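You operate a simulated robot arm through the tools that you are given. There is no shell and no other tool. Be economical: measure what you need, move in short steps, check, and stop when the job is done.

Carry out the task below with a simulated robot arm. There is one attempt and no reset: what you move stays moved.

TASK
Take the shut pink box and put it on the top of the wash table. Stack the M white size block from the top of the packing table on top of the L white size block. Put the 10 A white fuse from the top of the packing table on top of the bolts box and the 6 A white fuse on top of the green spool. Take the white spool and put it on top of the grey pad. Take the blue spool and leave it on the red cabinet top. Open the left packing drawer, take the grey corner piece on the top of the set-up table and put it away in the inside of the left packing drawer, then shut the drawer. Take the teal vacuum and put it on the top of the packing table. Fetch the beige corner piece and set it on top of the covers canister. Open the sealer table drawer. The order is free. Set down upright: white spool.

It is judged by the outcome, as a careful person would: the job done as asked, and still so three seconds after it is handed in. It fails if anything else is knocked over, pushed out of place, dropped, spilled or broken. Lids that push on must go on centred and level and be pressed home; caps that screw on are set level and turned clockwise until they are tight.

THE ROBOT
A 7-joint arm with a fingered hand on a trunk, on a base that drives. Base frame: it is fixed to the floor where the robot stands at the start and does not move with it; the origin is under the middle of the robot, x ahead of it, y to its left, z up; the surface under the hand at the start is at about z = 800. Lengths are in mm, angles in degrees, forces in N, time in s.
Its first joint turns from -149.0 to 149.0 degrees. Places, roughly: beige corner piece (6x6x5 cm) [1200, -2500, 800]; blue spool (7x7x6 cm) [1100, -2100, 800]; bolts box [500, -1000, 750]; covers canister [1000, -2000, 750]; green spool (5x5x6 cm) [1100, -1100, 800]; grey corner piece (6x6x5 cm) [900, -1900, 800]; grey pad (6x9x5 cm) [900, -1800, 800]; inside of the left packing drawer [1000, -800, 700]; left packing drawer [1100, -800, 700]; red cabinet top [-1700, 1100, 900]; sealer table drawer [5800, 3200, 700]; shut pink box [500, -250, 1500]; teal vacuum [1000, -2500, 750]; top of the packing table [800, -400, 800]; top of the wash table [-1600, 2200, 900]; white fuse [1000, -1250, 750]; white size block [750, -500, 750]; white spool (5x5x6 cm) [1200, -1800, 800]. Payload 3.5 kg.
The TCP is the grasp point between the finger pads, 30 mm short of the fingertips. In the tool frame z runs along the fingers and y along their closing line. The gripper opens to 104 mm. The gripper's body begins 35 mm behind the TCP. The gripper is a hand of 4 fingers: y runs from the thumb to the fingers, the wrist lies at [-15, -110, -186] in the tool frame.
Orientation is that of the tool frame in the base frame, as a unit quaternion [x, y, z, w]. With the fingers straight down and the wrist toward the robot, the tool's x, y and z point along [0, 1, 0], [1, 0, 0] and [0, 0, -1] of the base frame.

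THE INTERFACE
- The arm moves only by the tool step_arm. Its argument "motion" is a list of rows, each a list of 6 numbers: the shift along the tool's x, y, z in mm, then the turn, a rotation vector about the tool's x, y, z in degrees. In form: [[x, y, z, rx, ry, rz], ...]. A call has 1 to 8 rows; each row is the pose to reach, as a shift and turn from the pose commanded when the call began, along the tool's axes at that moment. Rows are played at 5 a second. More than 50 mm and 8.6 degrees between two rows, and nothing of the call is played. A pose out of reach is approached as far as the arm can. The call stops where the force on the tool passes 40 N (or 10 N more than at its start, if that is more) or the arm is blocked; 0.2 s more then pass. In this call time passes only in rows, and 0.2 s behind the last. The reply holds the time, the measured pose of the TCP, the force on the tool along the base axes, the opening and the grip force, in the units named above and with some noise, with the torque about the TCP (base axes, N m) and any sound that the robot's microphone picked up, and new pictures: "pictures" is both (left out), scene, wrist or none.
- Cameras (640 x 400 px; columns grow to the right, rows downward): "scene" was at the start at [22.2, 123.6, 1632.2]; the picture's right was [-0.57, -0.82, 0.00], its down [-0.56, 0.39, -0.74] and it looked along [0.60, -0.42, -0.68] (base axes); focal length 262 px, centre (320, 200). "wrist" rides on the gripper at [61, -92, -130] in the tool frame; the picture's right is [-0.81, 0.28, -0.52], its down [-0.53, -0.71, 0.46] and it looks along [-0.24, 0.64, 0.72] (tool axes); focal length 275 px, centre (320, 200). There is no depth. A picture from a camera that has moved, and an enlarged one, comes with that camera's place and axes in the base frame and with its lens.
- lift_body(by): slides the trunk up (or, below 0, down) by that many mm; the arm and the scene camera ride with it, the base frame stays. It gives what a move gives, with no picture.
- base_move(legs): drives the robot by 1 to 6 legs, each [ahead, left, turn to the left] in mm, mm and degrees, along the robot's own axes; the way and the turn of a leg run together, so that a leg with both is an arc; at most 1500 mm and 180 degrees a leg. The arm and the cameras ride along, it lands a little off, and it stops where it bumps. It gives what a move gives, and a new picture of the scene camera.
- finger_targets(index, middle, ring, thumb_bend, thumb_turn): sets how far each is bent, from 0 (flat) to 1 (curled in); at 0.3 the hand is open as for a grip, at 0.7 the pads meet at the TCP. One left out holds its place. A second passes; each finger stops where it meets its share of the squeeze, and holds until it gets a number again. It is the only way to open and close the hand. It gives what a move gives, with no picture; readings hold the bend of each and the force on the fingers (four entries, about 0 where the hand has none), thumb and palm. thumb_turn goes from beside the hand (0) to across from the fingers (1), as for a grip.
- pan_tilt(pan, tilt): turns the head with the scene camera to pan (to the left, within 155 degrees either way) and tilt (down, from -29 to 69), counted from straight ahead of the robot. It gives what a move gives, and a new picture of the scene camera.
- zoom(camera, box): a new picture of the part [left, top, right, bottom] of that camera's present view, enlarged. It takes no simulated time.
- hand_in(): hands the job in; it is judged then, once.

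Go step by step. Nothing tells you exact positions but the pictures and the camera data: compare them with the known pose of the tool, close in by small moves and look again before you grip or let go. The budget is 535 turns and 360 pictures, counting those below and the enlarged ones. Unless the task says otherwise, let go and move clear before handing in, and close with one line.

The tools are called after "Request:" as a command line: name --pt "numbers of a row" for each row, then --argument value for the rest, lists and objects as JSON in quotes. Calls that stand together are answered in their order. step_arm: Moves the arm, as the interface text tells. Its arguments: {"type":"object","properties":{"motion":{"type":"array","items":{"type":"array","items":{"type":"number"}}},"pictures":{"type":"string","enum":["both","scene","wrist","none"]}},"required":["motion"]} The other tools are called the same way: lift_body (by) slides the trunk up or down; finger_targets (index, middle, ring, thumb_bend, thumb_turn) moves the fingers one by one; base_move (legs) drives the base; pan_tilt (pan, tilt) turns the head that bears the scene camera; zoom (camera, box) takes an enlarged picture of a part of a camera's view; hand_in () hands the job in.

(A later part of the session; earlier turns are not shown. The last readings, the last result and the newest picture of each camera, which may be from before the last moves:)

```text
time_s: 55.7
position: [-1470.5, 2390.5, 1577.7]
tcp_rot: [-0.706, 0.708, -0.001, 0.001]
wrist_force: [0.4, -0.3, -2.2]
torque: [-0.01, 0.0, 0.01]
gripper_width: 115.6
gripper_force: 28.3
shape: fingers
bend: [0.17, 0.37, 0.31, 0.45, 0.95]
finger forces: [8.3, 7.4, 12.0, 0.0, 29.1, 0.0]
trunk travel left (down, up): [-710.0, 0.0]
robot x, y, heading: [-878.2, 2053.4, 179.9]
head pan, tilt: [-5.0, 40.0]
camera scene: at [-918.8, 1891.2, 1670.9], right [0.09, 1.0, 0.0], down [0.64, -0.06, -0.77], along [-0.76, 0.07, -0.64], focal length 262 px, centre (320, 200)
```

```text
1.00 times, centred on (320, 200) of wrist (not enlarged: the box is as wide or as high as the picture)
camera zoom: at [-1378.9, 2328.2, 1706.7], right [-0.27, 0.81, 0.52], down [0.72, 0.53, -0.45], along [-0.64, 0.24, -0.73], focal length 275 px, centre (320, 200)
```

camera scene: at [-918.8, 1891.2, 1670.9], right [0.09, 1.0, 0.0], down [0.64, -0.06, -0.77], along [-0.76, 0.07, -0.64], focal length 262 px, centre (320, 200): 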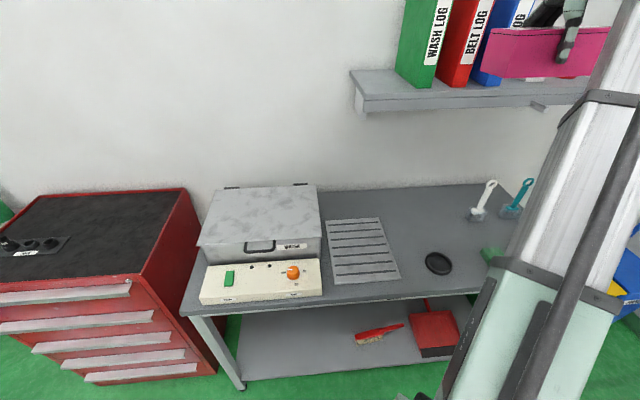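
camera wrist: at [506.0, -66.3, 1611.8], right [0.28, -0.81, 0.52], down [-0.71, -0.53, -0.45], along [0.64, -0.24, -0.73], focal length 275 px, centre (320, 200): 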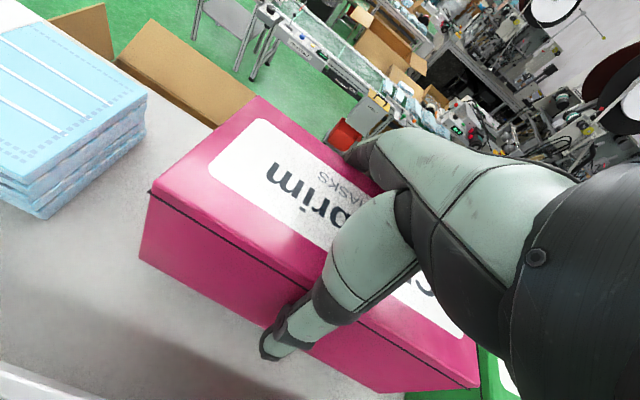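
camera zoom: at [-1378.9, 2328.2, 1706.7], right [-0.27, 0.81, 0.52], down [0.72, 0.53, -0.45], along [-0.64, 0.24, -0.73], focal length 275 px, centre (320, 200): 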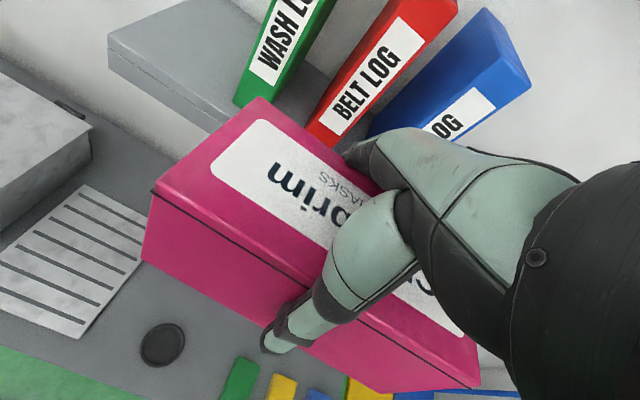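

Request:
lift_body --by -400

Request:
lift_body --by -100

Request:
step_arm --pt "0 45 0 0 0 0" --pt "0 90 0 0 0 0" --pt "0 130 0 0 0 0" --pictures "both"

```text
time_s: 59.5
position: [-1468.7, 2389.0, 1178.3]
tcp_rot: [-0.706, 0.708, -0.001, 0.0]
wrist_force: [0.5, -0.1, -2.3]
torque: [-0.03, 0.0, 0.01]
gripper_width: 116.1
gripper_force: 28.9
shape: fingers
bend: [0.17, 0.37, 0.31, 0.45, 0.95]
finger forces: [8.2, 7.5, 11.9, 0.0, 29.2, 0.0]
trunk travel left (down, up): [-310.0, 400.0]
robot x, y, heading: [-873.8, 2054.7, 179.8]
head pan, tilt: [-5.0, 40.0]
```

```text
time_s: 60.9
position: [-1468.4, 2390.3, 1076.9]
tcp_rot: [-0.705, 0.709, -0.002, 0.0]
wrist_force: [0.2, 1.1, -1.6]
torque: [-0.02, 0.01, -0.01]
gripper_width: 115.7
gripper_force: 28.5
shape: fingers
bend: [0.17, 0.37, 0.31, 0.45, 0.95]
finger forces: [8.2, 7.5, 12.0, 0.0, 29.2, 0.0]
trunk travel left (down, up): [-210.0, 500.0]
robot x, y, heading: [-875.4, 2056.5, 179.5]
head pan, tilt: [-5.0, 40.0]
```

```text
time_s: 61.6
position: [-1599.7, 2388.1, 1076.9]
tcp_rot: [-0.706, 0.709, -0.002, -0.001]
wrist_force: [0.7, 0.9, -1.7]
torque: [-0.01, 0.0, 0.03]
gripper_width: 115.7
gripper_force: 28.9
shape: fingers
bend: [0.17, 0.37, 0.31, 0.45, 0.95]
finger forces: [8.2, 7.4, 12.2, 0.0, 29.5, 0.0]
trunk travel left (down, up): [-210.0, 500.0]
robot x, y, heading: [-873.7, 2056.9, 180.1]
head pan, tilt: [-5.0, 40.0]
camera scene: at [-917.1, 1891.3, 1171.0], right [0.09, 1.0, 0.0], down [0.64, -0.06, -0.77], along [-0.76, 0.07, -0.64], focal length 262 px, centre (320, 200)
camera wrist: at [-1508.6, 2327.3, 1206.8], right [-0.27, 0.81, 0.52], down [0.72, 0.53, -0.46], along [-0.64, 0.24, -0.73], focal length 275 px, centre (320, 200)
```

scene: 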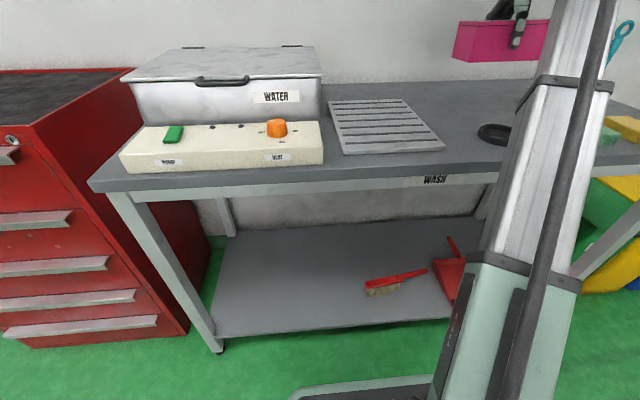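
wrist: 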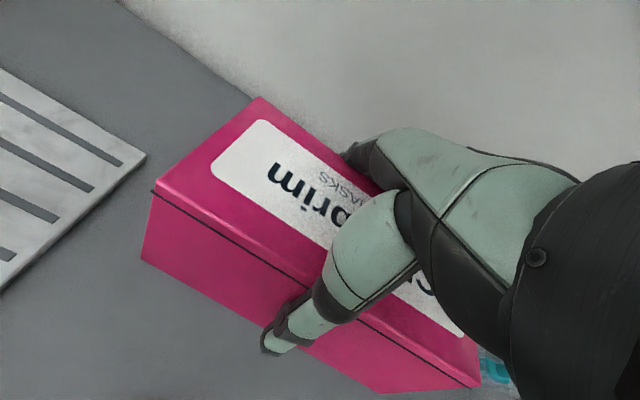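

Clear spot beneath. Lowering the box.

Request:
step_arm --pt "0 0 45 0 0 0" --pt "0 0 90 0 0 0" --pt "0 0 115 0 0 0" --pictures "both"

```text
time_s: 62.5
position: [-1598.1, 2389.4, 961.6]
tcp_rot: [-0.706, 0.708, -0.001, 0.001]
wrist_force: [-0.1, 0.1, -2.2]
torque: [-0.02, -0.01, 0.05]
gripper_width: 115.7
gripper_force: 28.4
shape: fingers
bend: [0.17, 0.37, 0.31, 0.45, 0.95]
finger forces: [8.1, 7.3, 12.1, 0.1, 29.1, 0.1]
trunk travel left (down, up): [-210.0, 500.0]
robot x, y, heading: [-877.2, 2056.1, 179.8]
head pan, tilt: [-5.0, 40.0]
camera scene: at [-917.1, 1891.1, 1171.0], right [0.09, 1.0, 0.0], down [0.64, -0.06, -0.77], along [-0.76, 0.07, -0.64], focal length 262 px, centre (320, 200)
camera wrist: at [-1506.6, 2327.4, 1091.1], right [-0.27, 0.81, 0.52], down [0.72, 0.53, -0.46], along [-0.64, 0.25, -0.73], focal length 275 px, centre (320, 200)
```

scene: 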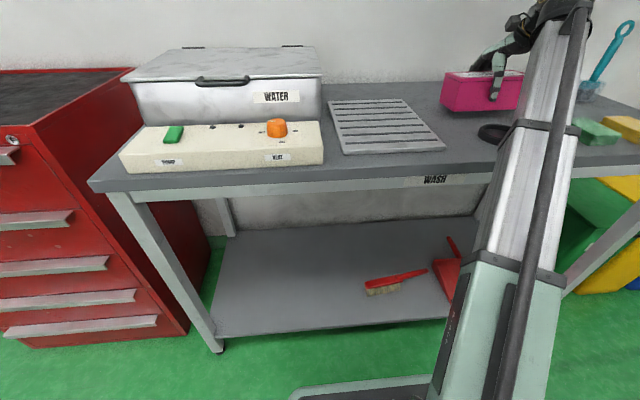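
wrist: 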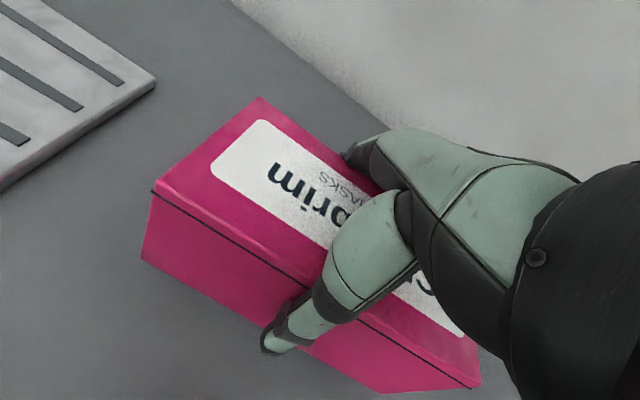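

Request:
step_arm --pt "0 0 6 0 0 0" --pt "0 0 12 0 0 0" --pt "0 0 18 0 0 0" --pt "0 0 22 0 0 0" --pt "0 0 26 0 0 0" --pt "0 0 30 0 0 0" --pictures "none"

```text
time_s: 63.9
position: [-1597.6, 2390.4, 941.1]
tcp_rot: [-0.705, 0.709, 0.005, -0.005]
wrist_force: [6.7, -0.7, 24.7]
torque: [-0.02, 0.91, 0.07]
gripper_width: 116.8
gripper_force: 33.3
shape: fingers
bend: [0.16, 0.36, 0.31, 0.45, 0.95]
finger forces: [12.2, 8.7, 11.4, 0.1, 34.4, 0.1]
trunk travel left (down, up): [-210.0, 500.0]
robot x, y, heading: [-874.4, 2053.3, 179.9]
head pan, tilt: [-5.0, 40.0]
stopped in row 6: the force on the tool passed its limit at 42 N (the readings are from after the stop); the commanded pose is now the measured one
```

Contact. Release and rise.

Request:
step_arm --pt "0 0 -2 0 0 0" --pictures "none"

Request:
finger_targets --index 0.12 --middle 0.12 --ring 0.12 --thumb_bend 0.12

Request:
step_arm --pt "0 0 -20 0 0 0" --pt "0 0 -50 0 0 0" --pt "0 0 -100 0 0 0" --pt "0 0 -150 0 0 0" --pictures "both"

```text
time_s: 64.3
position: [-1597.9, 2389.9, 940.9]
tcp_rot: [-0.706, 0.708, 0.005, -0.003]
wrist_force: [4.2, 0.5, 22.8]
torque: [0.01, 0.95, 0.04]
gripper_width: 117.2
gripper_force: 33.0
shape: fingers
bend: [0.16, 0.36, 0.31, 0.45, 0.95]
finger forces: [12.5, 9.0, 11.5, 0.0, 33.5, 0.0]
trunk travel left (down, up): [-210.0, 500.0]
robot x, y, heading: [-875.2, 2053.4, 179.6]
head pan, tilt: [-5.0, 40.0]
```

```text
time_s: 65.3
position: [-1599.4, 2390.2, 938.3]
tcp_rot: [-0.706, 0.708, 0.002, -0.003]
wrist_force: [-0.4, -0.7, 1.0]
torque: [-0.05, -0.01, -0.01]
gripper_width: 142.7
gripper_force: 1.2
shape: fingers
bend: [0.12, 0.12, 0.12, 0.12, 0.97]
finger forces: [1.1, 0.1, 0.0, 0.1, 0.0, 0.1]
trunk travel left (down, up): [-210.0, 500.0]
robot x, y, heading: [-875.8, 2054.8, 179.9]
head pan, tilt: [-5.0, 40.0]
```

```text
time_s: 66.3
position: [-1599.4, 2390.8, 1089.6]
tcp_rot: [-0.706, 0.708, 0.002, -0.003]
wrist_force: [0.0, 0.8, 0.6]
torque: [-0.02, -0.01, -0.01]
gripper_width: 142.1
gripper_force: 0.1
shape: fingers
bend: [0.12, 0.12, 0.12, 0.12, 0.97]
finger forces: [0.0, 0.0, 0.0, 0.1, 0.1, 0.0]
trunk travel left (down, up): [-210.0, 500.0]
robot x, y, heading: [-875.6, 2054.2, 179.5]
head pan, tilt: [-5.0, 40.0]
camera scene: at [-917.1, 1891.2, 1170.9], right [0.09, 1.0, 0.0], down [0.64, -0.06, -0.77], along [-0.76, 0.07, -0.64], focal length 262 px, centre (320, 200)
camera wrist: at [-1506.3, 2328.7, 1217.7], right [-0.27, 0.81, 0.52], down [0.71, 0.53, -0.46], along [-0.65, 0.25, -0.72], focal length 275 px, centre (320, 200)
```

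scene: 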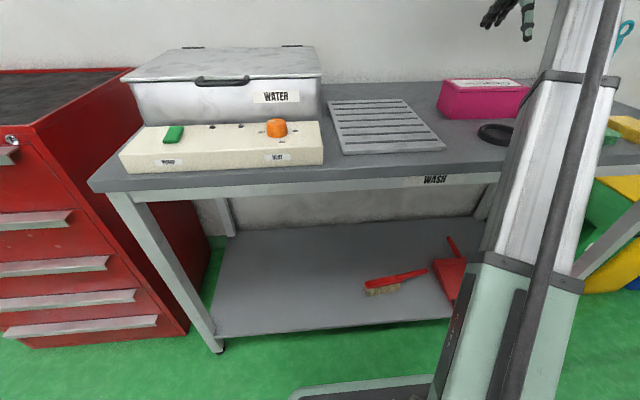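
wrist: 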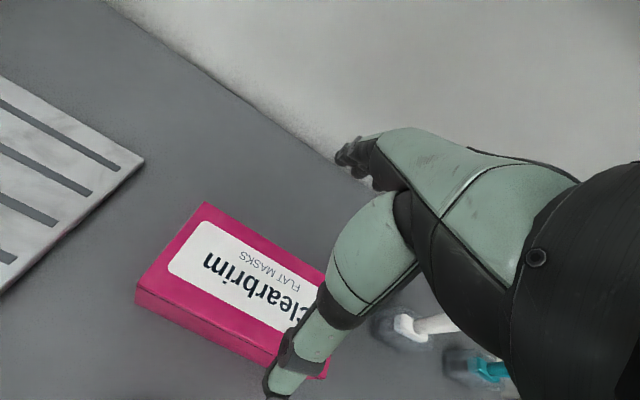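

Pink box is placed. I retract the arm, raise the trunk and return to the front of the packing table.

Request:
step_arm --pt "0 -50 -50 0 0 0" --pt "0 -100 -50 0 0 0" --pt "0 -140 -50 0 0 0" --pictures "none"

Request:
base_move --legs '[[-220, 0, 0], [0, 1500, 0], [0, 0, 180]]'

Request:
lift_body --by 400

Request:
pan_tilt --pan -160 --tilt 25

```text
refused: row 1 steps farther than a row can; nothing moved
```

```text
time_s: 82.4
position: [67.8, 221.2, 1089.5]
tcp_rot: [0.706, 0.709, 0.002, 0.002]
wrist_force: [-0.5, 0.8, -0.7]
torque: [-0.01, -0.04, 0.0]
gripper_width: 142.0
gripper_force: 0.1
shape: fingers
bend: [0.12, 0.12, 0.12, 0.12, 0.97]
finger forces: [0.1, 0.0, 0.0, 0.0, 0.0, 0.0]
trunk travel left (down, up): [-210.0, 500.0]
robot x, y, heading: [-658.9, 553.0, 0.3]
head pan, tilt: [-5.0, 40.0]
camera scene: at [-619.8, 718.0, 1171.0], right [-0.08, -1.0, 0.0], down [-0.64, 0.05, -0.77], along [0.76, -0.06, -0.64], focal length 262 px, centre (320, 200)
```

scene: 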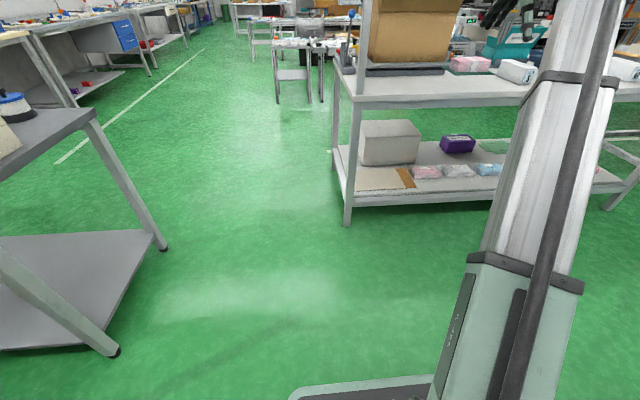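

```text
time_s: 86.2
position: [67.8, 221.7, 1488.7]
tcp_rot: [0.706, 0.709, 0.003, 0.002]
wrist_force: [-0.1, -0.1, 0.1]
torque: [0.02, -0.02, 0.0]
gripper_width: 142.1
gripper_force: 0.0
shape: fingers
bend: [0.12, 0.12, 0.12, 0.12, 0.97]
finger forces: [0.0, 0.0, 0.0, 0.0, 0.0, 0.0]
trunk travel left (down, up): [-610.0, 100.0]
robot x, y, heading: [-652.1, 553.8, 0.4]
head pan, tilt: [-5.0, 40.0]
```

```text
time_s: 88.5
position: [67.8, 220.8, 1488.7]
tcp_rot: [0.705, 0.709, 0.003, 0.002]
wrist_force: [0.2, -0.5, -0.2]
torque: [0.02, 0.0, 0.0]
gripper_width: 142.2
gripper_force: 0.0
shape: fingers
bend: [0.12, 0.12, 0.12, 0.12, 0.97]
finger forces: [0.1, 0.0, 0.0, 0.1, 0.0, 0.0]
trunk travel left (down, up): [-610.0, 100.0]
robot x, y, heading: [-660.7, 552.2, -0.1]
head pan, tilt: [-154.7, 25.0]
camera scene: at [-787.7, 685.5, 1594.3], right [-0.43, 0.9, 0.0], down [0.38, 0.18, -0.91], along [-0.82, -0.39, -0.42], focal length 262 px, centre (320, 200)
```

scene: 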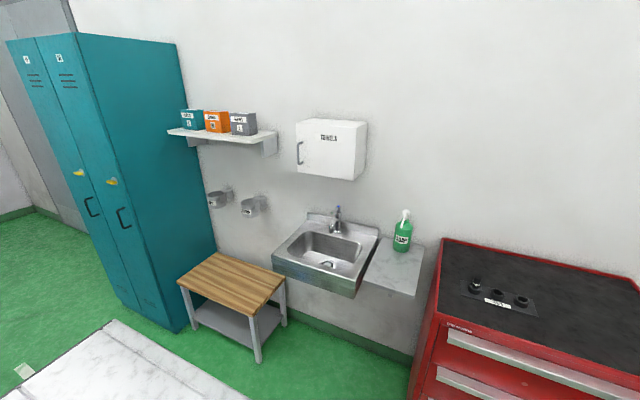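

Now I shift along to face the block area of the packing table and look at the blocks.

Request:
base_move --legs '[[0, -1100, 0], [300, 0, 0]]'

Request:
pan_tilt --pan -10 --tilt 35

Request:
zoom --camera "scene" --box '[160, 100, 480, 300]'

```text
time_s: 95.8
position: [366.5, -883.1, 1488.9]
tcp_rot: [0.708, 0.706, 0.002, 0.002]
wrist_force: [0.3, 0.4, 0.3]
torque: [0.03, 0.02, 0.02]
gripper_width: 141.8
gripper_force: 0.1
shape: fingers
bend: [0.12, 0.12, 0.12, 0.12, 0.97]
finger forces: [0.0, 0.1, 0.1, 0.1, 0.0, 0.1]
trunk travel left (down, up): [-610.0, 100.0]
robot x, y, heading: [-363.0, -541.9, -0.1]
head pan, tilt: [-154.7, 25.0]
camera scene: at [-488.0, -414.1, 1594.4], right [-0.43, 0.9, 0.0], down [0.38, 0.18, -0.91], along [-0.82, -0.39, -0.42], focal length 262 px, centre (320, 200)
```

scene: 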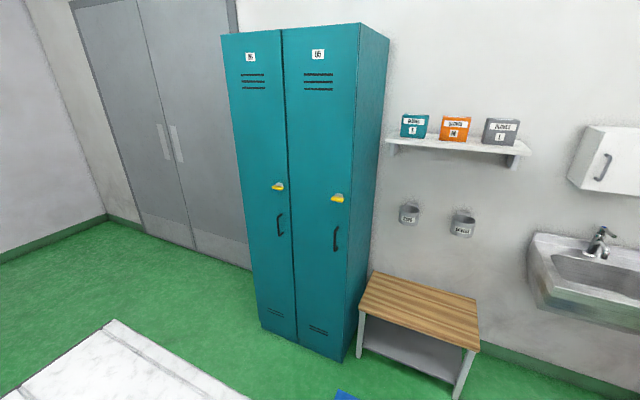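

```text
time_s: 98.1
position: [365.2, -883.3, 1488.4]
tcp_rot: [0.708, 0.706, 0.003, 0.002]
wrist_force: [0.0, 0.0, -0.4]
torque: [0.0, -0.01, 0.0]
gripper_width: 142.0
gripper_force: 0.0
shape: fingers
bend: [0.12, 0.12, 0.12, 0.12, 0.97]
finger forces: [0.1, 0.0, 0.0, 0.0, 0.0, 0.1]
trunk travel left (down, up): [-610.0, 100.0]
robot x, y, heading: [-362.2, -545.2, -0.4]
head pan, tilt: [-10.0, 35.0]
camera scene: at [-319.0, -390.3, 1578.5], right [-0.18, -0.98, 0.0], down [-0.56, 0.1, -0.82], along [0.81, -0.14, -0.57], focal length 262 px, centre (320, 200)
```

scene: 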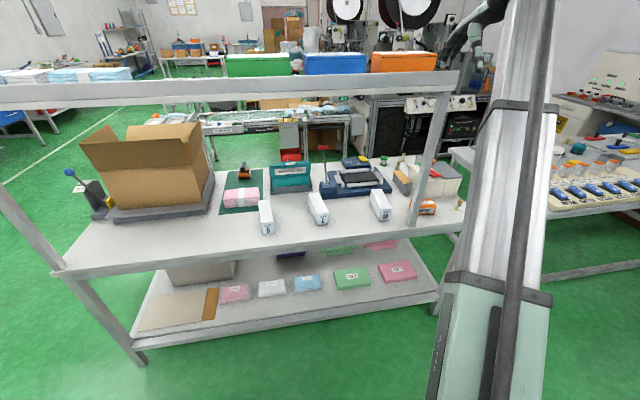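

```text
2.00 times, centred on (320, 200) of scene
camera zoom: at [-319.0, -390.3, 1578.5], right [-0.18, -0.98, 0.0], down [-0.56, 0.1, -0.82], along [0.81, -0.14, -0.57], focal length 524 px, centre (320, 200)
```

zoom: 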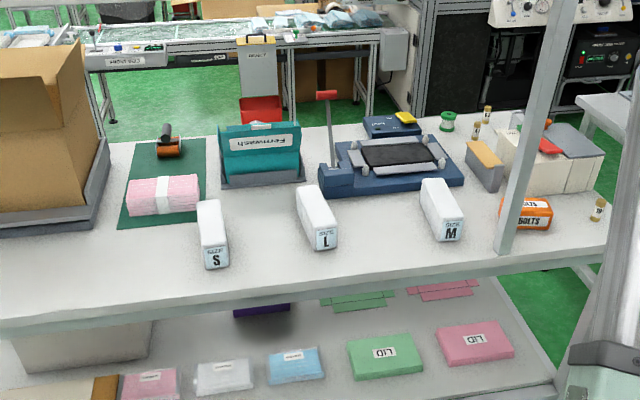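

S, L, M are identified (L in the middle). I check the fuse labels.

Request:
zoom --camera "scene" --box '[370, 140, 482, 210]'

Request:
zoom --camera "scene" --box '[290, 170, 418, 250]'

```text
5.71 times, centred on (426, 175) of scene
camera zoom: at [-319.0, -390.3, 1578.5], right [-0.18, -0.98, 0.0], down [-0.56, 0.1, -0.82], along [0.81, -0.14, -0.57], focal length 1496 px, centre (-286, 343)
```

zoom: 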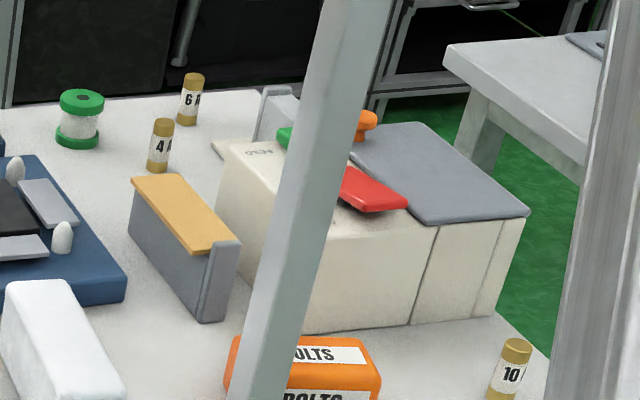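

```text
5.00 times, centred on (354, 210) of scene
camera zoom: at [-319.0, -390.3, 1578.5], right [-0.18, -0.98, 0.0], down [-0.56, 0.1, -0.82], along [0.81, -0.14, -0.57], focal length 1309 px, centre (150, 150)
```

zoom: 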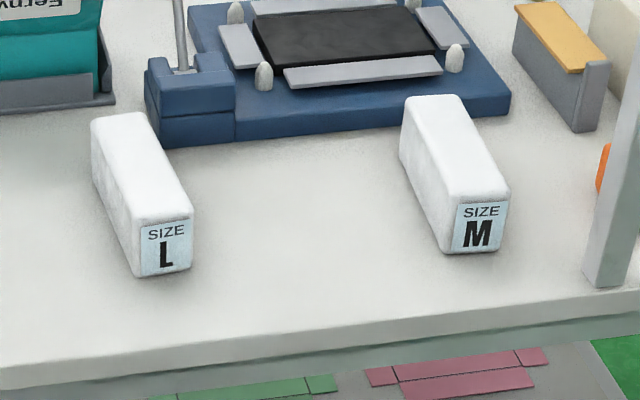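

Labels read: 10 A at the near right, 6 A at the back (4 A is a decoy). I back off a bit, then lower the hand while turning it 90° to grip the M block across its width.

Request:
base_move --legs '[[-150, 0, 0]]'

Request:
step_arm --pt "0 0 48 0 0 8" --pt "0 0 96 0 0 16" --pt "0 0 144 0 0 24" --pt "0 0 192 0 0 32" --pt "0 0 240 0 0 40" --pt "0 0 288 0 0 48" --pt "0 0 336 0 0 56" --pt "0 0 384 0 0 64" --pictures "none"

Request:
step_arm --pt "0 0 40 0 0 7" --pt "0 0 80 0 0 14" --pt "0 0 120 0 0 21" --pt "0 0 150 0 0 26" --pictures "both"

```text
time_s: 99.5
position: [210.6, -883.1, 1489.2]
tcp_rot: [0.707, 0.707, 0.002, 0.003]
wrist_force: [-0.2, 0.4, -0.1]
torque: [0.0, -0.03, -0.01]
gripper_width: 142.0
gripper_force: 0.1
shape: fingers
bend: [0.12, 0.12, 0.12, 0.12, 0.97]
finger forces: [0.1, 0.0, 0.1, 0.1, 0.1, 0.0]
trunk travel left (down, up): [-610.0, 100.0]
robot x, y, heading: [-508.8, -541.8, 0.2]
head pan, tilt: [-10.0, 35.0]
camera scene: at [-471.3, -389.9, 1578.6], right [-0.18, -0.98, 0.0], down [-0.56, 0.1, -0.82], along [0.81, -0.14, -0.57], focal length 262 px, centre (320, 200)
```

scene: 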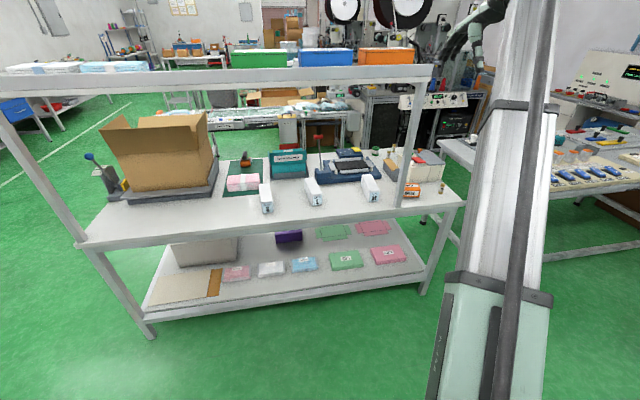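

```text
time_s: 101.2
position: [216.9, -883.4, 1104.0]
tcp_rot: [0.975, 0.223, 0.003, 0.002]
wrist_force: [0.5, 0.0, 0.0]
torque: [0.01, -0.03, 0.02]
gripper_width: 141.9
gripper_force: 0.0
shape: fingers
bend: [0.12, 0.12, 0.12, 0.12, 0.97]
finger forces: [0.0, 0.0, 0.0, 0.1, 0.0, 0.0]
trunk travel left (down, up): [-610.0, 100.0]
robot x, y, heading: [-510.9, -543.4, -0.2]
head pan, tilt: [-10.0, 35.0]
```

```text
time_s: 102.2
position: [216.7, -883.4, 954.4]
tcp_rot: [1.0, -0.001, 0.003, 0.0]
wrist_force: [0.2, -0.1, -0.1]
torque: [-0.02, -0.03, -0.01]
gripper_width: 142.1
gripper_force: 0.0
shape: fingers
bend: [0.12, 0.12, 0.12, 0.12, 0.97]
finger forces: [0.0, 0.1, 0.0, 0.0, 0.1, 0.0]
trunk travel left (down, up): [-610.0, 100.0]
robot x, y, heading: [-509.8, -548.6, 0.2]
head pan, tilt: [-10.0, 35.0]
camera scene: at [-469.6, -390.0, 1578.6], right [-0.18, -0.98, 0.0], down [-0.56, 0.1, -0.82], along [0.81, -0.14, -0.57], focal length 262 px, centre (320, 200)
camera wrist: at [278.3, -792.5, 1084.1], right [-0.82, -0.27, 0.51], down [-0.53, 0.72, -0.46], along [-0.24, -0.64, -0.73], focal length 275 px, centre (320, 200)
```

scene: 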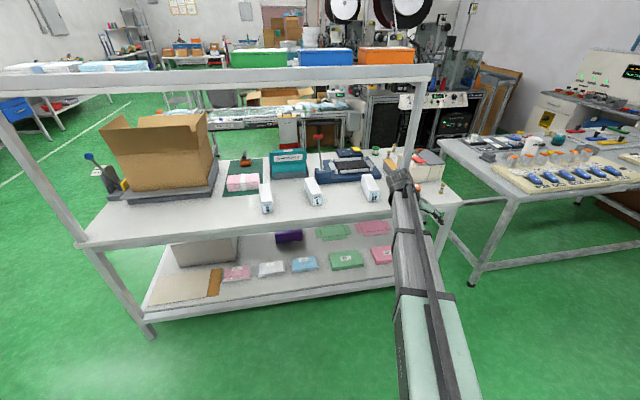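
wrist: 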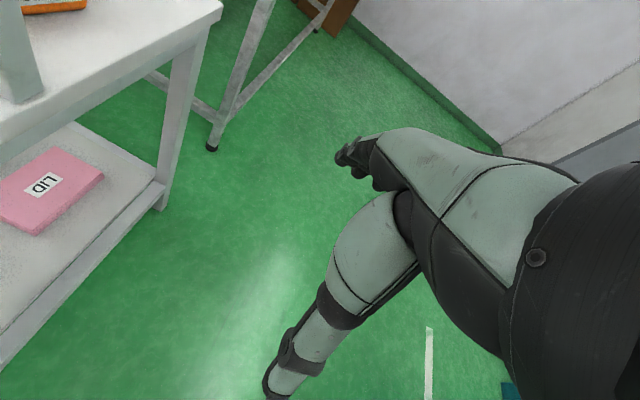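

I narrow the hand to 104 mm, then drive in between the posts a bit left of the right post.

Request:
finger_targets --index 0.3 --middle 0.3 --ring 0.3 --thumb_bend 0.3

Request:
base_move --legs '[[0, 150, 0], [423, 0, 0]]'

Request:
pan_tilt --pan -30 --tilt 45

Request:
zoom --camera "wrist" --box '[0, 0, 640, 400]'

```text
time_s: 103.2
position: [217.0, -883.8, 955.1]
tcp_rot: [1.0, 0.0, 0.003, 0.0]
wrist_force: [0.5, 0.9, -0.2]
torque: [0.01, 0.02, 0.0]
gripper_width: 103.5
gripper_force: 0.1
shape: fingers
bend: [0.3, 0.3, 0.3, 0.3, 0.97]
finger forces: [0.0, 0.1, 0.0, 0.0, 0.1, 0.0]
trunk travel left (down, up): [-610.0, 100.0]
robot x, y, heading: [-507.6, -544.7, -0.2]
head pan, tilt: [-10.0, 35.0]
```

```text
time_s: 106.8
position: [643.6, -736.8, 955.0]
tcp_rot: [1.0, -0.002, 0.003, 0.0]
wrist_force: [0.1, -0.1, -0.1]
torque: [0.03, -0.03, -0.01]
gripper_width: 103.6
gripper_force: 0.0
shape: fingers
bend: [0.3, 0.3, 0.3, 0.3, 0.97]
finger forces: [0.1, 0.0, 0.1, 0.0, 0.0, 0.1]
trunk travel left (down, up): [-610.0, 100.0]
robot x, y, heading: [-81.6, -398.7, -0.1]
head pan, tilt: [-10.0, 35.0]
camera scene: at [-42.7, -242.1, 1578.5], right [-0.18, -0.98, 0.0], down [-0.56, 0.1, -0.82], along [0.81, -0.14, -0.57], focal length 262 px, centre (320, 200)
```

scene: 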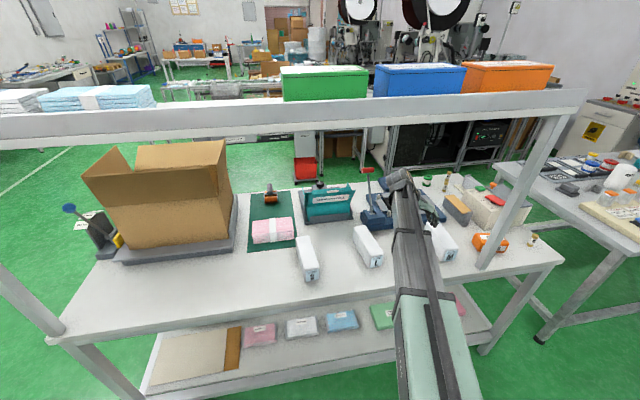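

```text
time_s: 107.7
position: [642.8, -736.2, 954.4]
tcp_rot: [1.0, -0.001, 0.004, 0.0]
wrist_force: [-0.4, 0.6, -0.3]
torque: [-0.01, 0.01, -0.01]
gripper_width: 103.4
gripper_force: 0.0
shape: fingers
bend: [0.3, 0.3, 0.3, 0.3, 0.97]
finger forces: [0.1, 0.0, 0.1, 0.0, 0.0, 0.1]
trunk travel left (down, up): [-610.0, 100.0]
robot x, y, heading: [-84.6, -398.9, -0.4]
head pan, tilt: [-30.0, 45.0]
camera scene: at [-59.5, -267.3, 1563.7], right [-0.5, -0.86, 0.0], down [-0.61, 0.35, -0.71], along [0.61, -0.36, -0.71], focal length 262 px, centre (320, 200)
```

scene: 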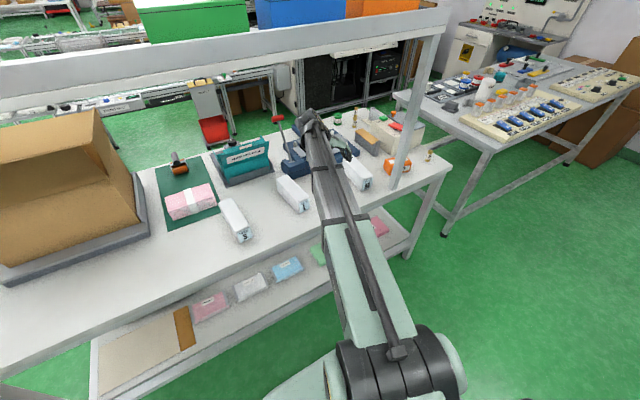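

```text
1.00 times, centred on (320, 200) of wrist (not enlarged: the box is as wide or as high as the picture)
camera zoom: at [704.3, -645.2, 1084.6], right [-0.81, -0.27, 0.51], down [-0.53, 0.71, -0.46], along [-0.24, -0.64, -0.73], focal length 275 px, centre (320, 200)
```

zoom: 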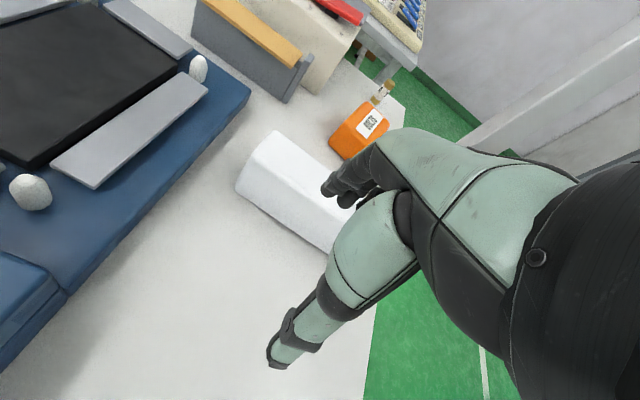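

Request:
step_arm --pt "-2 45 0 0 0 0" --pt "-4 90 0 0 0 0" --pt "-5 125 0 0 0 0" --pictures "both"

```text
time_s: 108.5
position: [637.5, -862.2, 954.2]
tcp_rot: [1.0, -0.002, 0.003, 0.0]
wrist_force: [-0.3, 0.0, 0.1]
torque: [0.01, 0.03, -0.01]
gripper_width: 103.3
gripper_force: 0.0
shape: fingers
bend: [0.3, 0.3, 0.3, 0.3, 0.97]
finger forces: [0.1, 0.0, 0.0, 0.0, 0.1, 0.0]
trunk travel left (down, up): [-610.0, 100.0]
robot x, y, heading: [-85.9, -396.6, -0.1]
head pan, tilt: [-30.0, 45.0]
camera scene: at [-59.5, -267.5, 1563.7], right [-0.5, -0.86, 0.0], down [-0.61, 0.36, -0.71], along [0.61, -0.36, -0.71], focal length 262 px, centre (320, 200)
camera wrist: at [699.3, -770.3, 1084.5], right [-0.81, -0.27, 0.51], down [-0.53, 0.71, -0.46], along [-0.24, -0.64, -0.73], focal length 275 px, centre (320, 200)
```

scene: 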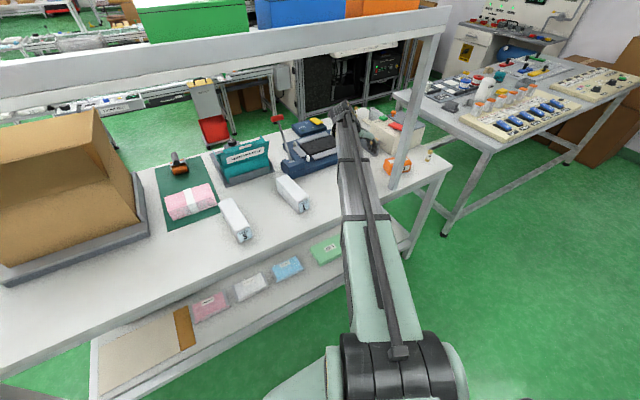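
wrist: 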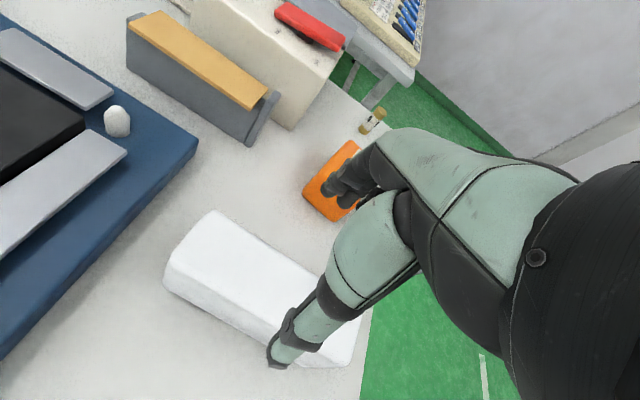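

Centred on M. Descend around it.

Request:
step_arm --pt "-3 -3 40 0 0 3" --pt "-3 -3 75 0 0 3" --pt "-3 -3 95 0 0 3" --pt "-3 -3 106 0 0 3" --pictures "wrist"

```text
time_s: 109.5
position: [635.2, -857.3, 847.8]
tcp_rot: [1.0, -0.028, 0.004, 0.0]
wrist_force: [0.1, 0.2, 0.0]
torque: [0.03, -0.01, 0.03]
gripper_width: 103.4
gripper_force: 0.0
shape: fingers
bend: [0.3, 0.3, 0.3, 0.3, 0.97]
finger forces: [0.0, 0.0, 0.1, 0.1, 0.0, 0.0]
trunk travel left (down, up): [-610.0, 100.0]
robot x, y, heading: [-85.2, -397.7, -0.2]
head pan, tilt: [-30.0, 45.0]
camera wrist: at [700.9, -770.4, 978.4], right [-0.83, -0.23, 0.51], down [-0.49, 0.74, -0.46], along [-0.27, -0.63, -0.73], focal length 275 px, centre (320, 200)
```

wrist: 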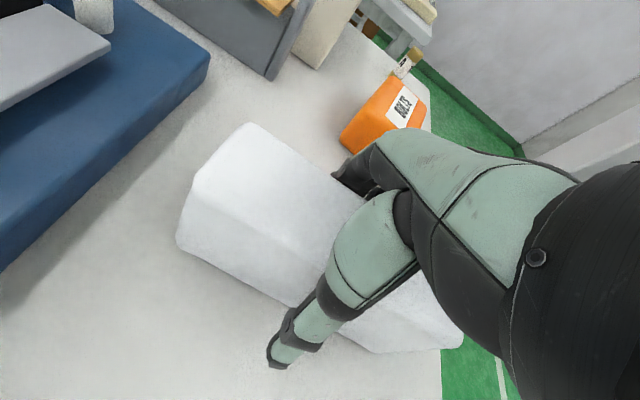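

Request:
finger_targets --index 0.65 --middle 0.65 --ring 0.65 --thumb_bend 0.65

Request:
step_arm --pt "0 0 -30 0 0 0" --pt "0 0 -70 0 0 0" --pt "0 0 -110 0 0 0" --pictures "wrist"

```text
time_s: 110.5
position: [634.7, -857.6, 848.5]
tcp_rot: [1.0, -0.028, 0.003, 0.0]
wrist_force: [0.9, -1.3, 5.1]
torque: [-0.29, 0.09, 0.15]
gripper_width: 54.3
gripper_force: 30.1
shape: fingers
bend: [0.51, 0.55, 0.55, 0.54, 0.96]
finger forces: [12.9, 8.5, 8.2, 0.1, 30.4, 0.0]
trunk travel left (down, up): [-610.0, 100.0]
robot x, y, heading: [-83.7, -397.3, 0.1]
head pan, tilt: [-30.0, 45.0]
```

```text
time_s: 111.3
position: [635.3, -857.3, 960.1]
tcp_rot: [1.0, -0.028, 0.004, 0.0]
wrist_force: [-0.1, -0.3, -3.1]
torque: [-0.04, -0.02, 0.0]
gripper_width: 54.3
gripper_force: 29.1
shape: fingers
bend: [0.51, 0.56, 0.56, 0.54, 0.95]
finger forces: [13.0, 7.5, 7.1, 0.1, 29.8, 0.0]
trunk travel left (down, up): [-610.0, 100.0]
robot x, y, heading: [-84.8, -395.3, -0.1]
head pan, tilt: [-30.0, 45.0]
camera wrist: at [700.5, -770.3, 1089.0], right [-0.83, -0.23, 0.51], down [-0.49, 0.74, -0.46], along [-0.27, -0.63, -0.73], focal length 275 px, centre (320, 200)
```

wrist: 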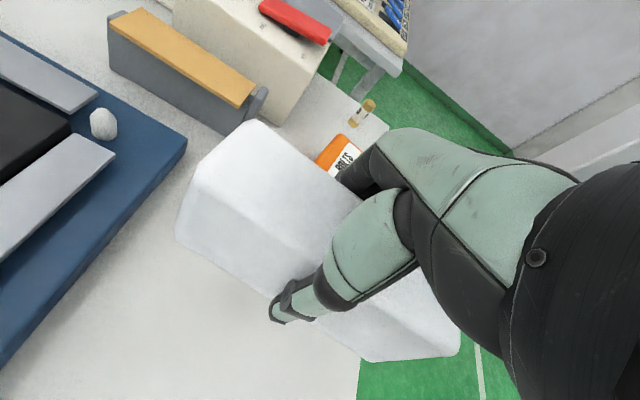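

M is held. Now a close look at L from the scene camera for its exact place.

Request:
zoom --camera "scene" --box '[250, 150, 346, 210]'

Request:
pan_tilt --pan 0 --tilt 50

Request:
zoom --camera "scene" --box '[350, 100, 510, 200]'

```text
6.67 times, centred on (298, 180) of scene
camera zoom: at [-59.5, -267.4, 1563.6], right [-0.5, -0.86, 0.0], down [-0.61, 0.36, -0.71], along [0.61, -0.36, -0.71], focal length 1745 px, centre (467, 333)
```

zoom: 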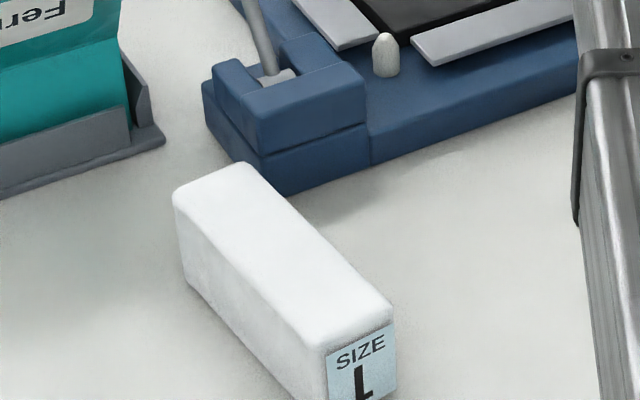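

```text
time_s: 112.2
position: [636.2, -858.3, 958.6]
tcp_rot: [1.0, -0.027, 0.003, 0.0]
wrist_force: [-0.4, 0.6, -3.3]
torque: [0.01, -0.01, 0.01]
gripper_width: 54.2
gripper_force: 28.3
shape: fingers
bend: [0.51, 0.56, 0.56, 0.54, 0.95]
finger forces: [13.1, 7.5, 7.1, 0.0, 29.9, 0.0]
trunk travel left (down, up): [-610.0, 100.0]
robot x, y, heading: [-82.4, -397.7, -0.1]
head pan, tilt: [0.0, 50.0]
camera scene: at [-52.5, -227.0, 1556.8], right [0.0, -1.0, 0.0], down [-0.77, 0.0, -0.64], along [0.64, 0.0, -0.77], focal length 262 px, centre (320, 200)
```

scene: 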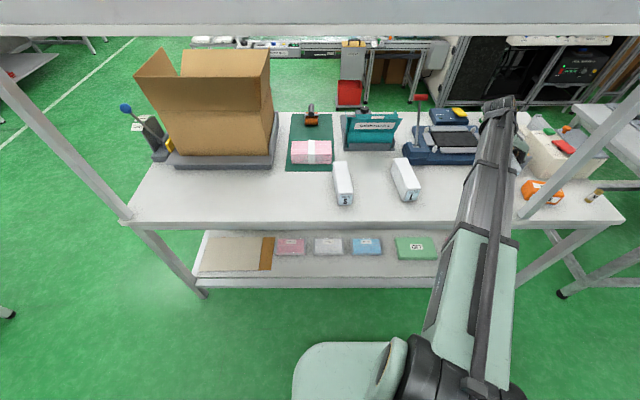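

```text
4.00 times, centred on (430, 150) of scene
camera zoom: at [-52.5, -227.0, 1556.8], right [0.0, -1.0, 0.0], down [-0.77, 0.0, -0.64], along [0.64, 0.0, -0.77], focal length 1047 px, centre (-120, 400)
```

zoom: 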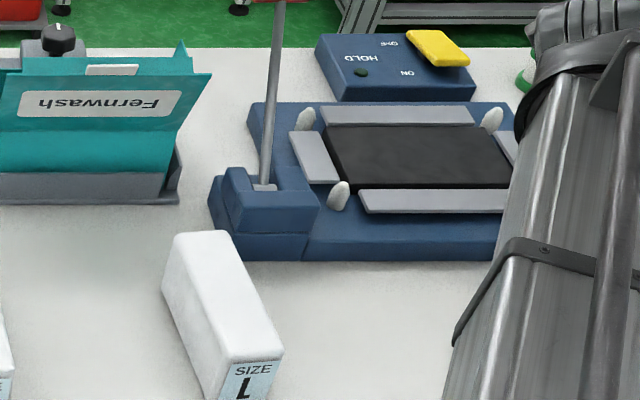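

L centre ≈ (660, −555), yaw about +6.5°. I carry M over it, turning to match.

Request:
step_arm --pt "1 -44 0 0 0 -1.5" --pt "3 -88 0 0 0 -3" --pt "4 -132 0 0 0 -4.5" --pt "6 -176 0 0 0 -6" --pt "7 -220 0 0 0 -7.5" --pt "9 -264 0 0 0 -9" --pt "10 -305 0 0 0 -9.5" --pictures "both"

```text
time_s: 113.8
position: [662.3, -552.9, 959.7]
tcp_rot: [0.998, 0.056, 0.004, 0.001]
wrist_force: [0.1, 0.9, -2.1]
torque: [0.0, 0.0, -0.01]
gripper_width: 54.1
gripper_force: 29.2
shape: fingers
bend: [0.51, 0.56, 0.56, 0.54, 0.95]
finger forces: [13.2, 7.3, 7.1, 0.0, 29.6, 0.0]
trunk travel left (down, up): [-610.0, 100.0]
robot x, y, heading: [-86.1, -397.2, -0.2]
head pan, tilt: [0.0, 50.0]
camera scene: at [-52.4, -226.5, 1556.7], right [0.0, -1.0, 0.0], down [-0.77, 0.0, -0.64], along [0.64, 0.0, -0.77], focal length 262 px, centre (320, 200)
camera wrist: at [711.9, -455.5, 1088.8], right [-0.78, -0.36, 0.51], down [-0.6, 0.65, -0.46], along [-0.17, -0.67, -0.73], focal length 275 px, centre (320, 200)
```

scene: 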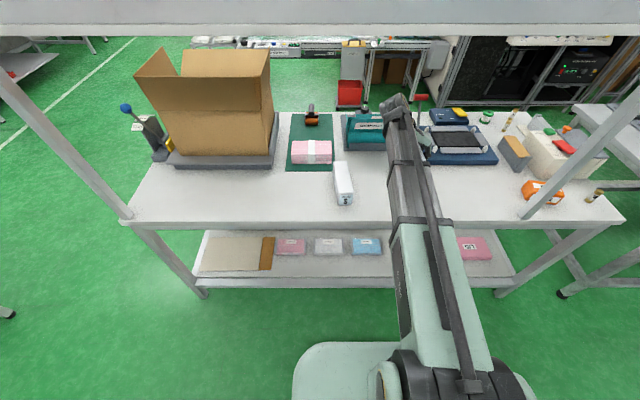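
wrist: 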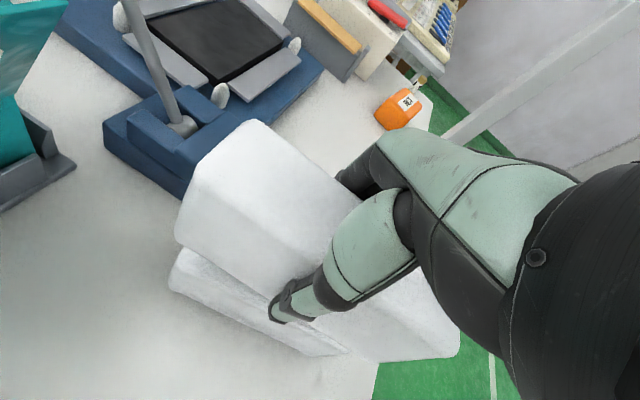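

M is aligned over L. Lowering slowly.

Request:
step_arm --pt "0 0 20 0 0 0" --pt "0 0 32 0 0 0" --pt "0 0 37 0 0 0" --pt "0 0 41 0 0 0" --pt "0 0 44 0 0 0" --pt "0 0 47 0 0 0" --pt "0 0 50 0 0 0" --pt "0 0 53 0 0 0" --pictures "wrist"

```text
time_s: 115.0
position: [662.2, -552.6, 922.3]
tcp_rot: [0.998, 0.056, 0.009, 0.004]
wrist_force: [-1.1, 2.7, 24.7]
torque: [-0.5, 0.28, 0.02]
gripper_width: 54.1
gripper_force: 32.0
shape: fingers
bend: [0.51, 0.56, 0.56, 0.56, 0.95]
finger forces: [11.2, 8.6, 8.0, 0.0, 36.2, 0.0]
trunk travel left (down, up): [-610.0, 100.0]
robot x, y, heading: [-84.1, -395.2, -0.3]
head pan, tilt: [0.0, 50.0]
stopped in row 5: the force on the tool passed its limit at 44 N (the readings are from after the stop); the commanded pose is now the measured one
camera wrist: at [711.3, -455.2, 1052.7], right [-0.78, -0.36, 0.51], down [-0.6, 0.65, -0.47], along [-0.16, -0.67, -0.72], focal length 275 px, centre (320, 200)
```

wrist: 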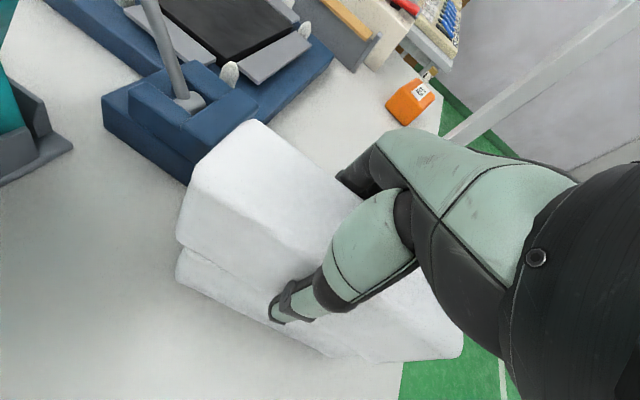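

M rests on L. Releasing gently.

Request:
step_arm --pt "0 0 -2 0 0 0" --pictures "none"

Request:
finger_targets --index 0.45 --middle 0.47 --ring 0.47 --thumb_bend 0.46

Request:
finger_targets --index 0.3 --middle 0.3 --ring 0.3 --thumb_bend 0.3

Request:
step_arm --pt "0 0 -20 0 0 0" --pt "0 0 -60 0 0 0" --pt "0 0 -90 0 0 0" --pictures "both"

```text
time_s: 115.3
position: [663.2, -553.8, 923.5]
tcp_rot: [0.998, 0.056, 0.007, 0.002]
wrist_force: [-2.0, 3.1, 22.7]
torque: [-0.53, 0.2, 0.09]
gripper_width: 54.4
gripper_force: 31.8
shape: fingers
bend: [0.51, 0.56, 0.56, 0.56, 0.95]
finger forces: [11.5, 8.5, 8.0, 0.0, 35.3, 0.0]
trunk travel left (down, up): [-610.0, 100.0]
robot x, y, heading: [-80.7, -398.1, 0.0]
head pan, tilt: [0.0, 50.0]
```

```text
time_s: 116.3
position: [664.0, -552.7, 921.3]
tcp_rot: [0.998, 0.055, 0.007, 0.004]
wrist_force: [-0.9, 3.7, 7.2]
torque: [0.05, -0.02, -0.03]
gripper_width: 69.3
gripper_force: 5.7
shape: fingers
bend: [0.44, 0.47, 0.47, 0.46, 0.97]
finger forces: [4.1, 0.0, 0.0, 0.1, 8.5, 0.0]
trunk travel left (down, up): [-610.0, 100.0]
robot x, y, heading: [-83.5, -393.8, 0.0]
head pan, tilt: [0.0, 50.0]
```

```text
time_s: 117.3
position: [664.0, -554.7, 921.1]
tcp_rot: [0.998, 0.056, 0.006, 0.003]
wrist_force: [-0.1, 0.8, -0.5]
torque: [0.0, 0.01, -0.01]
gripper_width: 102.8
gripper_force: 0.0
shape: fingers
bend: [0.3, 0.3, 0.3, 0.3, 0.97]
finger forces: [0.0, 0.1, 0.1, 0.1, 0.2, 0.1]
trunk travel left (down, up): [-610.0, 100.0]
robot x, y, heading: [-82.4, -398.3, -0.1]
head pan, tilt: [0.0, 50.0]
```

```text
time_s: 118.2
position: [664.0, -554.1, 1011.8]
tcp_rot: [0.998, 0.056, 0.005, 0.003]
wrist_force: [0.7, 0.1, 0.8]
torque: [0.0, 0.0, 0.02]
gripper_width: 102.8
gripper_force: 0.1
shape: fingers
bend: [0.3, 0.3, 0.3, 0.3, 0.97]
finger forces: [0.0, 0.0, 0.1, 0.1, 0.1, 0.0]
trunk travel left (down, up): [-610.0, 100.0]
robot x, y, heading: [-81.5, -395.6, -0.1]
head pan, tilt: [0.0, 50.0]
camera scene: at [-53.0, -226.6, 1556.7], right [0.0, -1.0, 0.0], down [-0.77, 0.0, -0.64], along [0.64, 0.0, -0.77], focal length 262 px, centre (320, 200)
camera wrist: at [712.0, -455.3, 1141.3], right [-0.78, -0.36, 0.51], down [-0.6, 0.65, -0.47], along [-0.16, -0.67, -0.72], focal length 275 px, centre (320, 200)
```

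scene: 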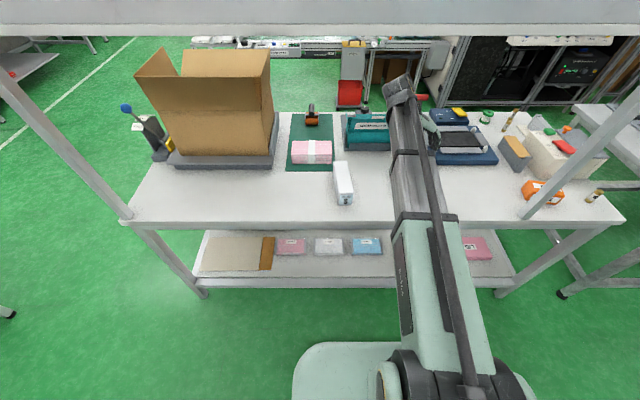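
wrist: 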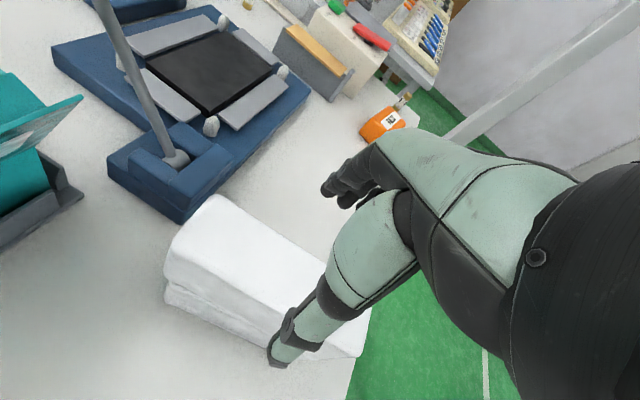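

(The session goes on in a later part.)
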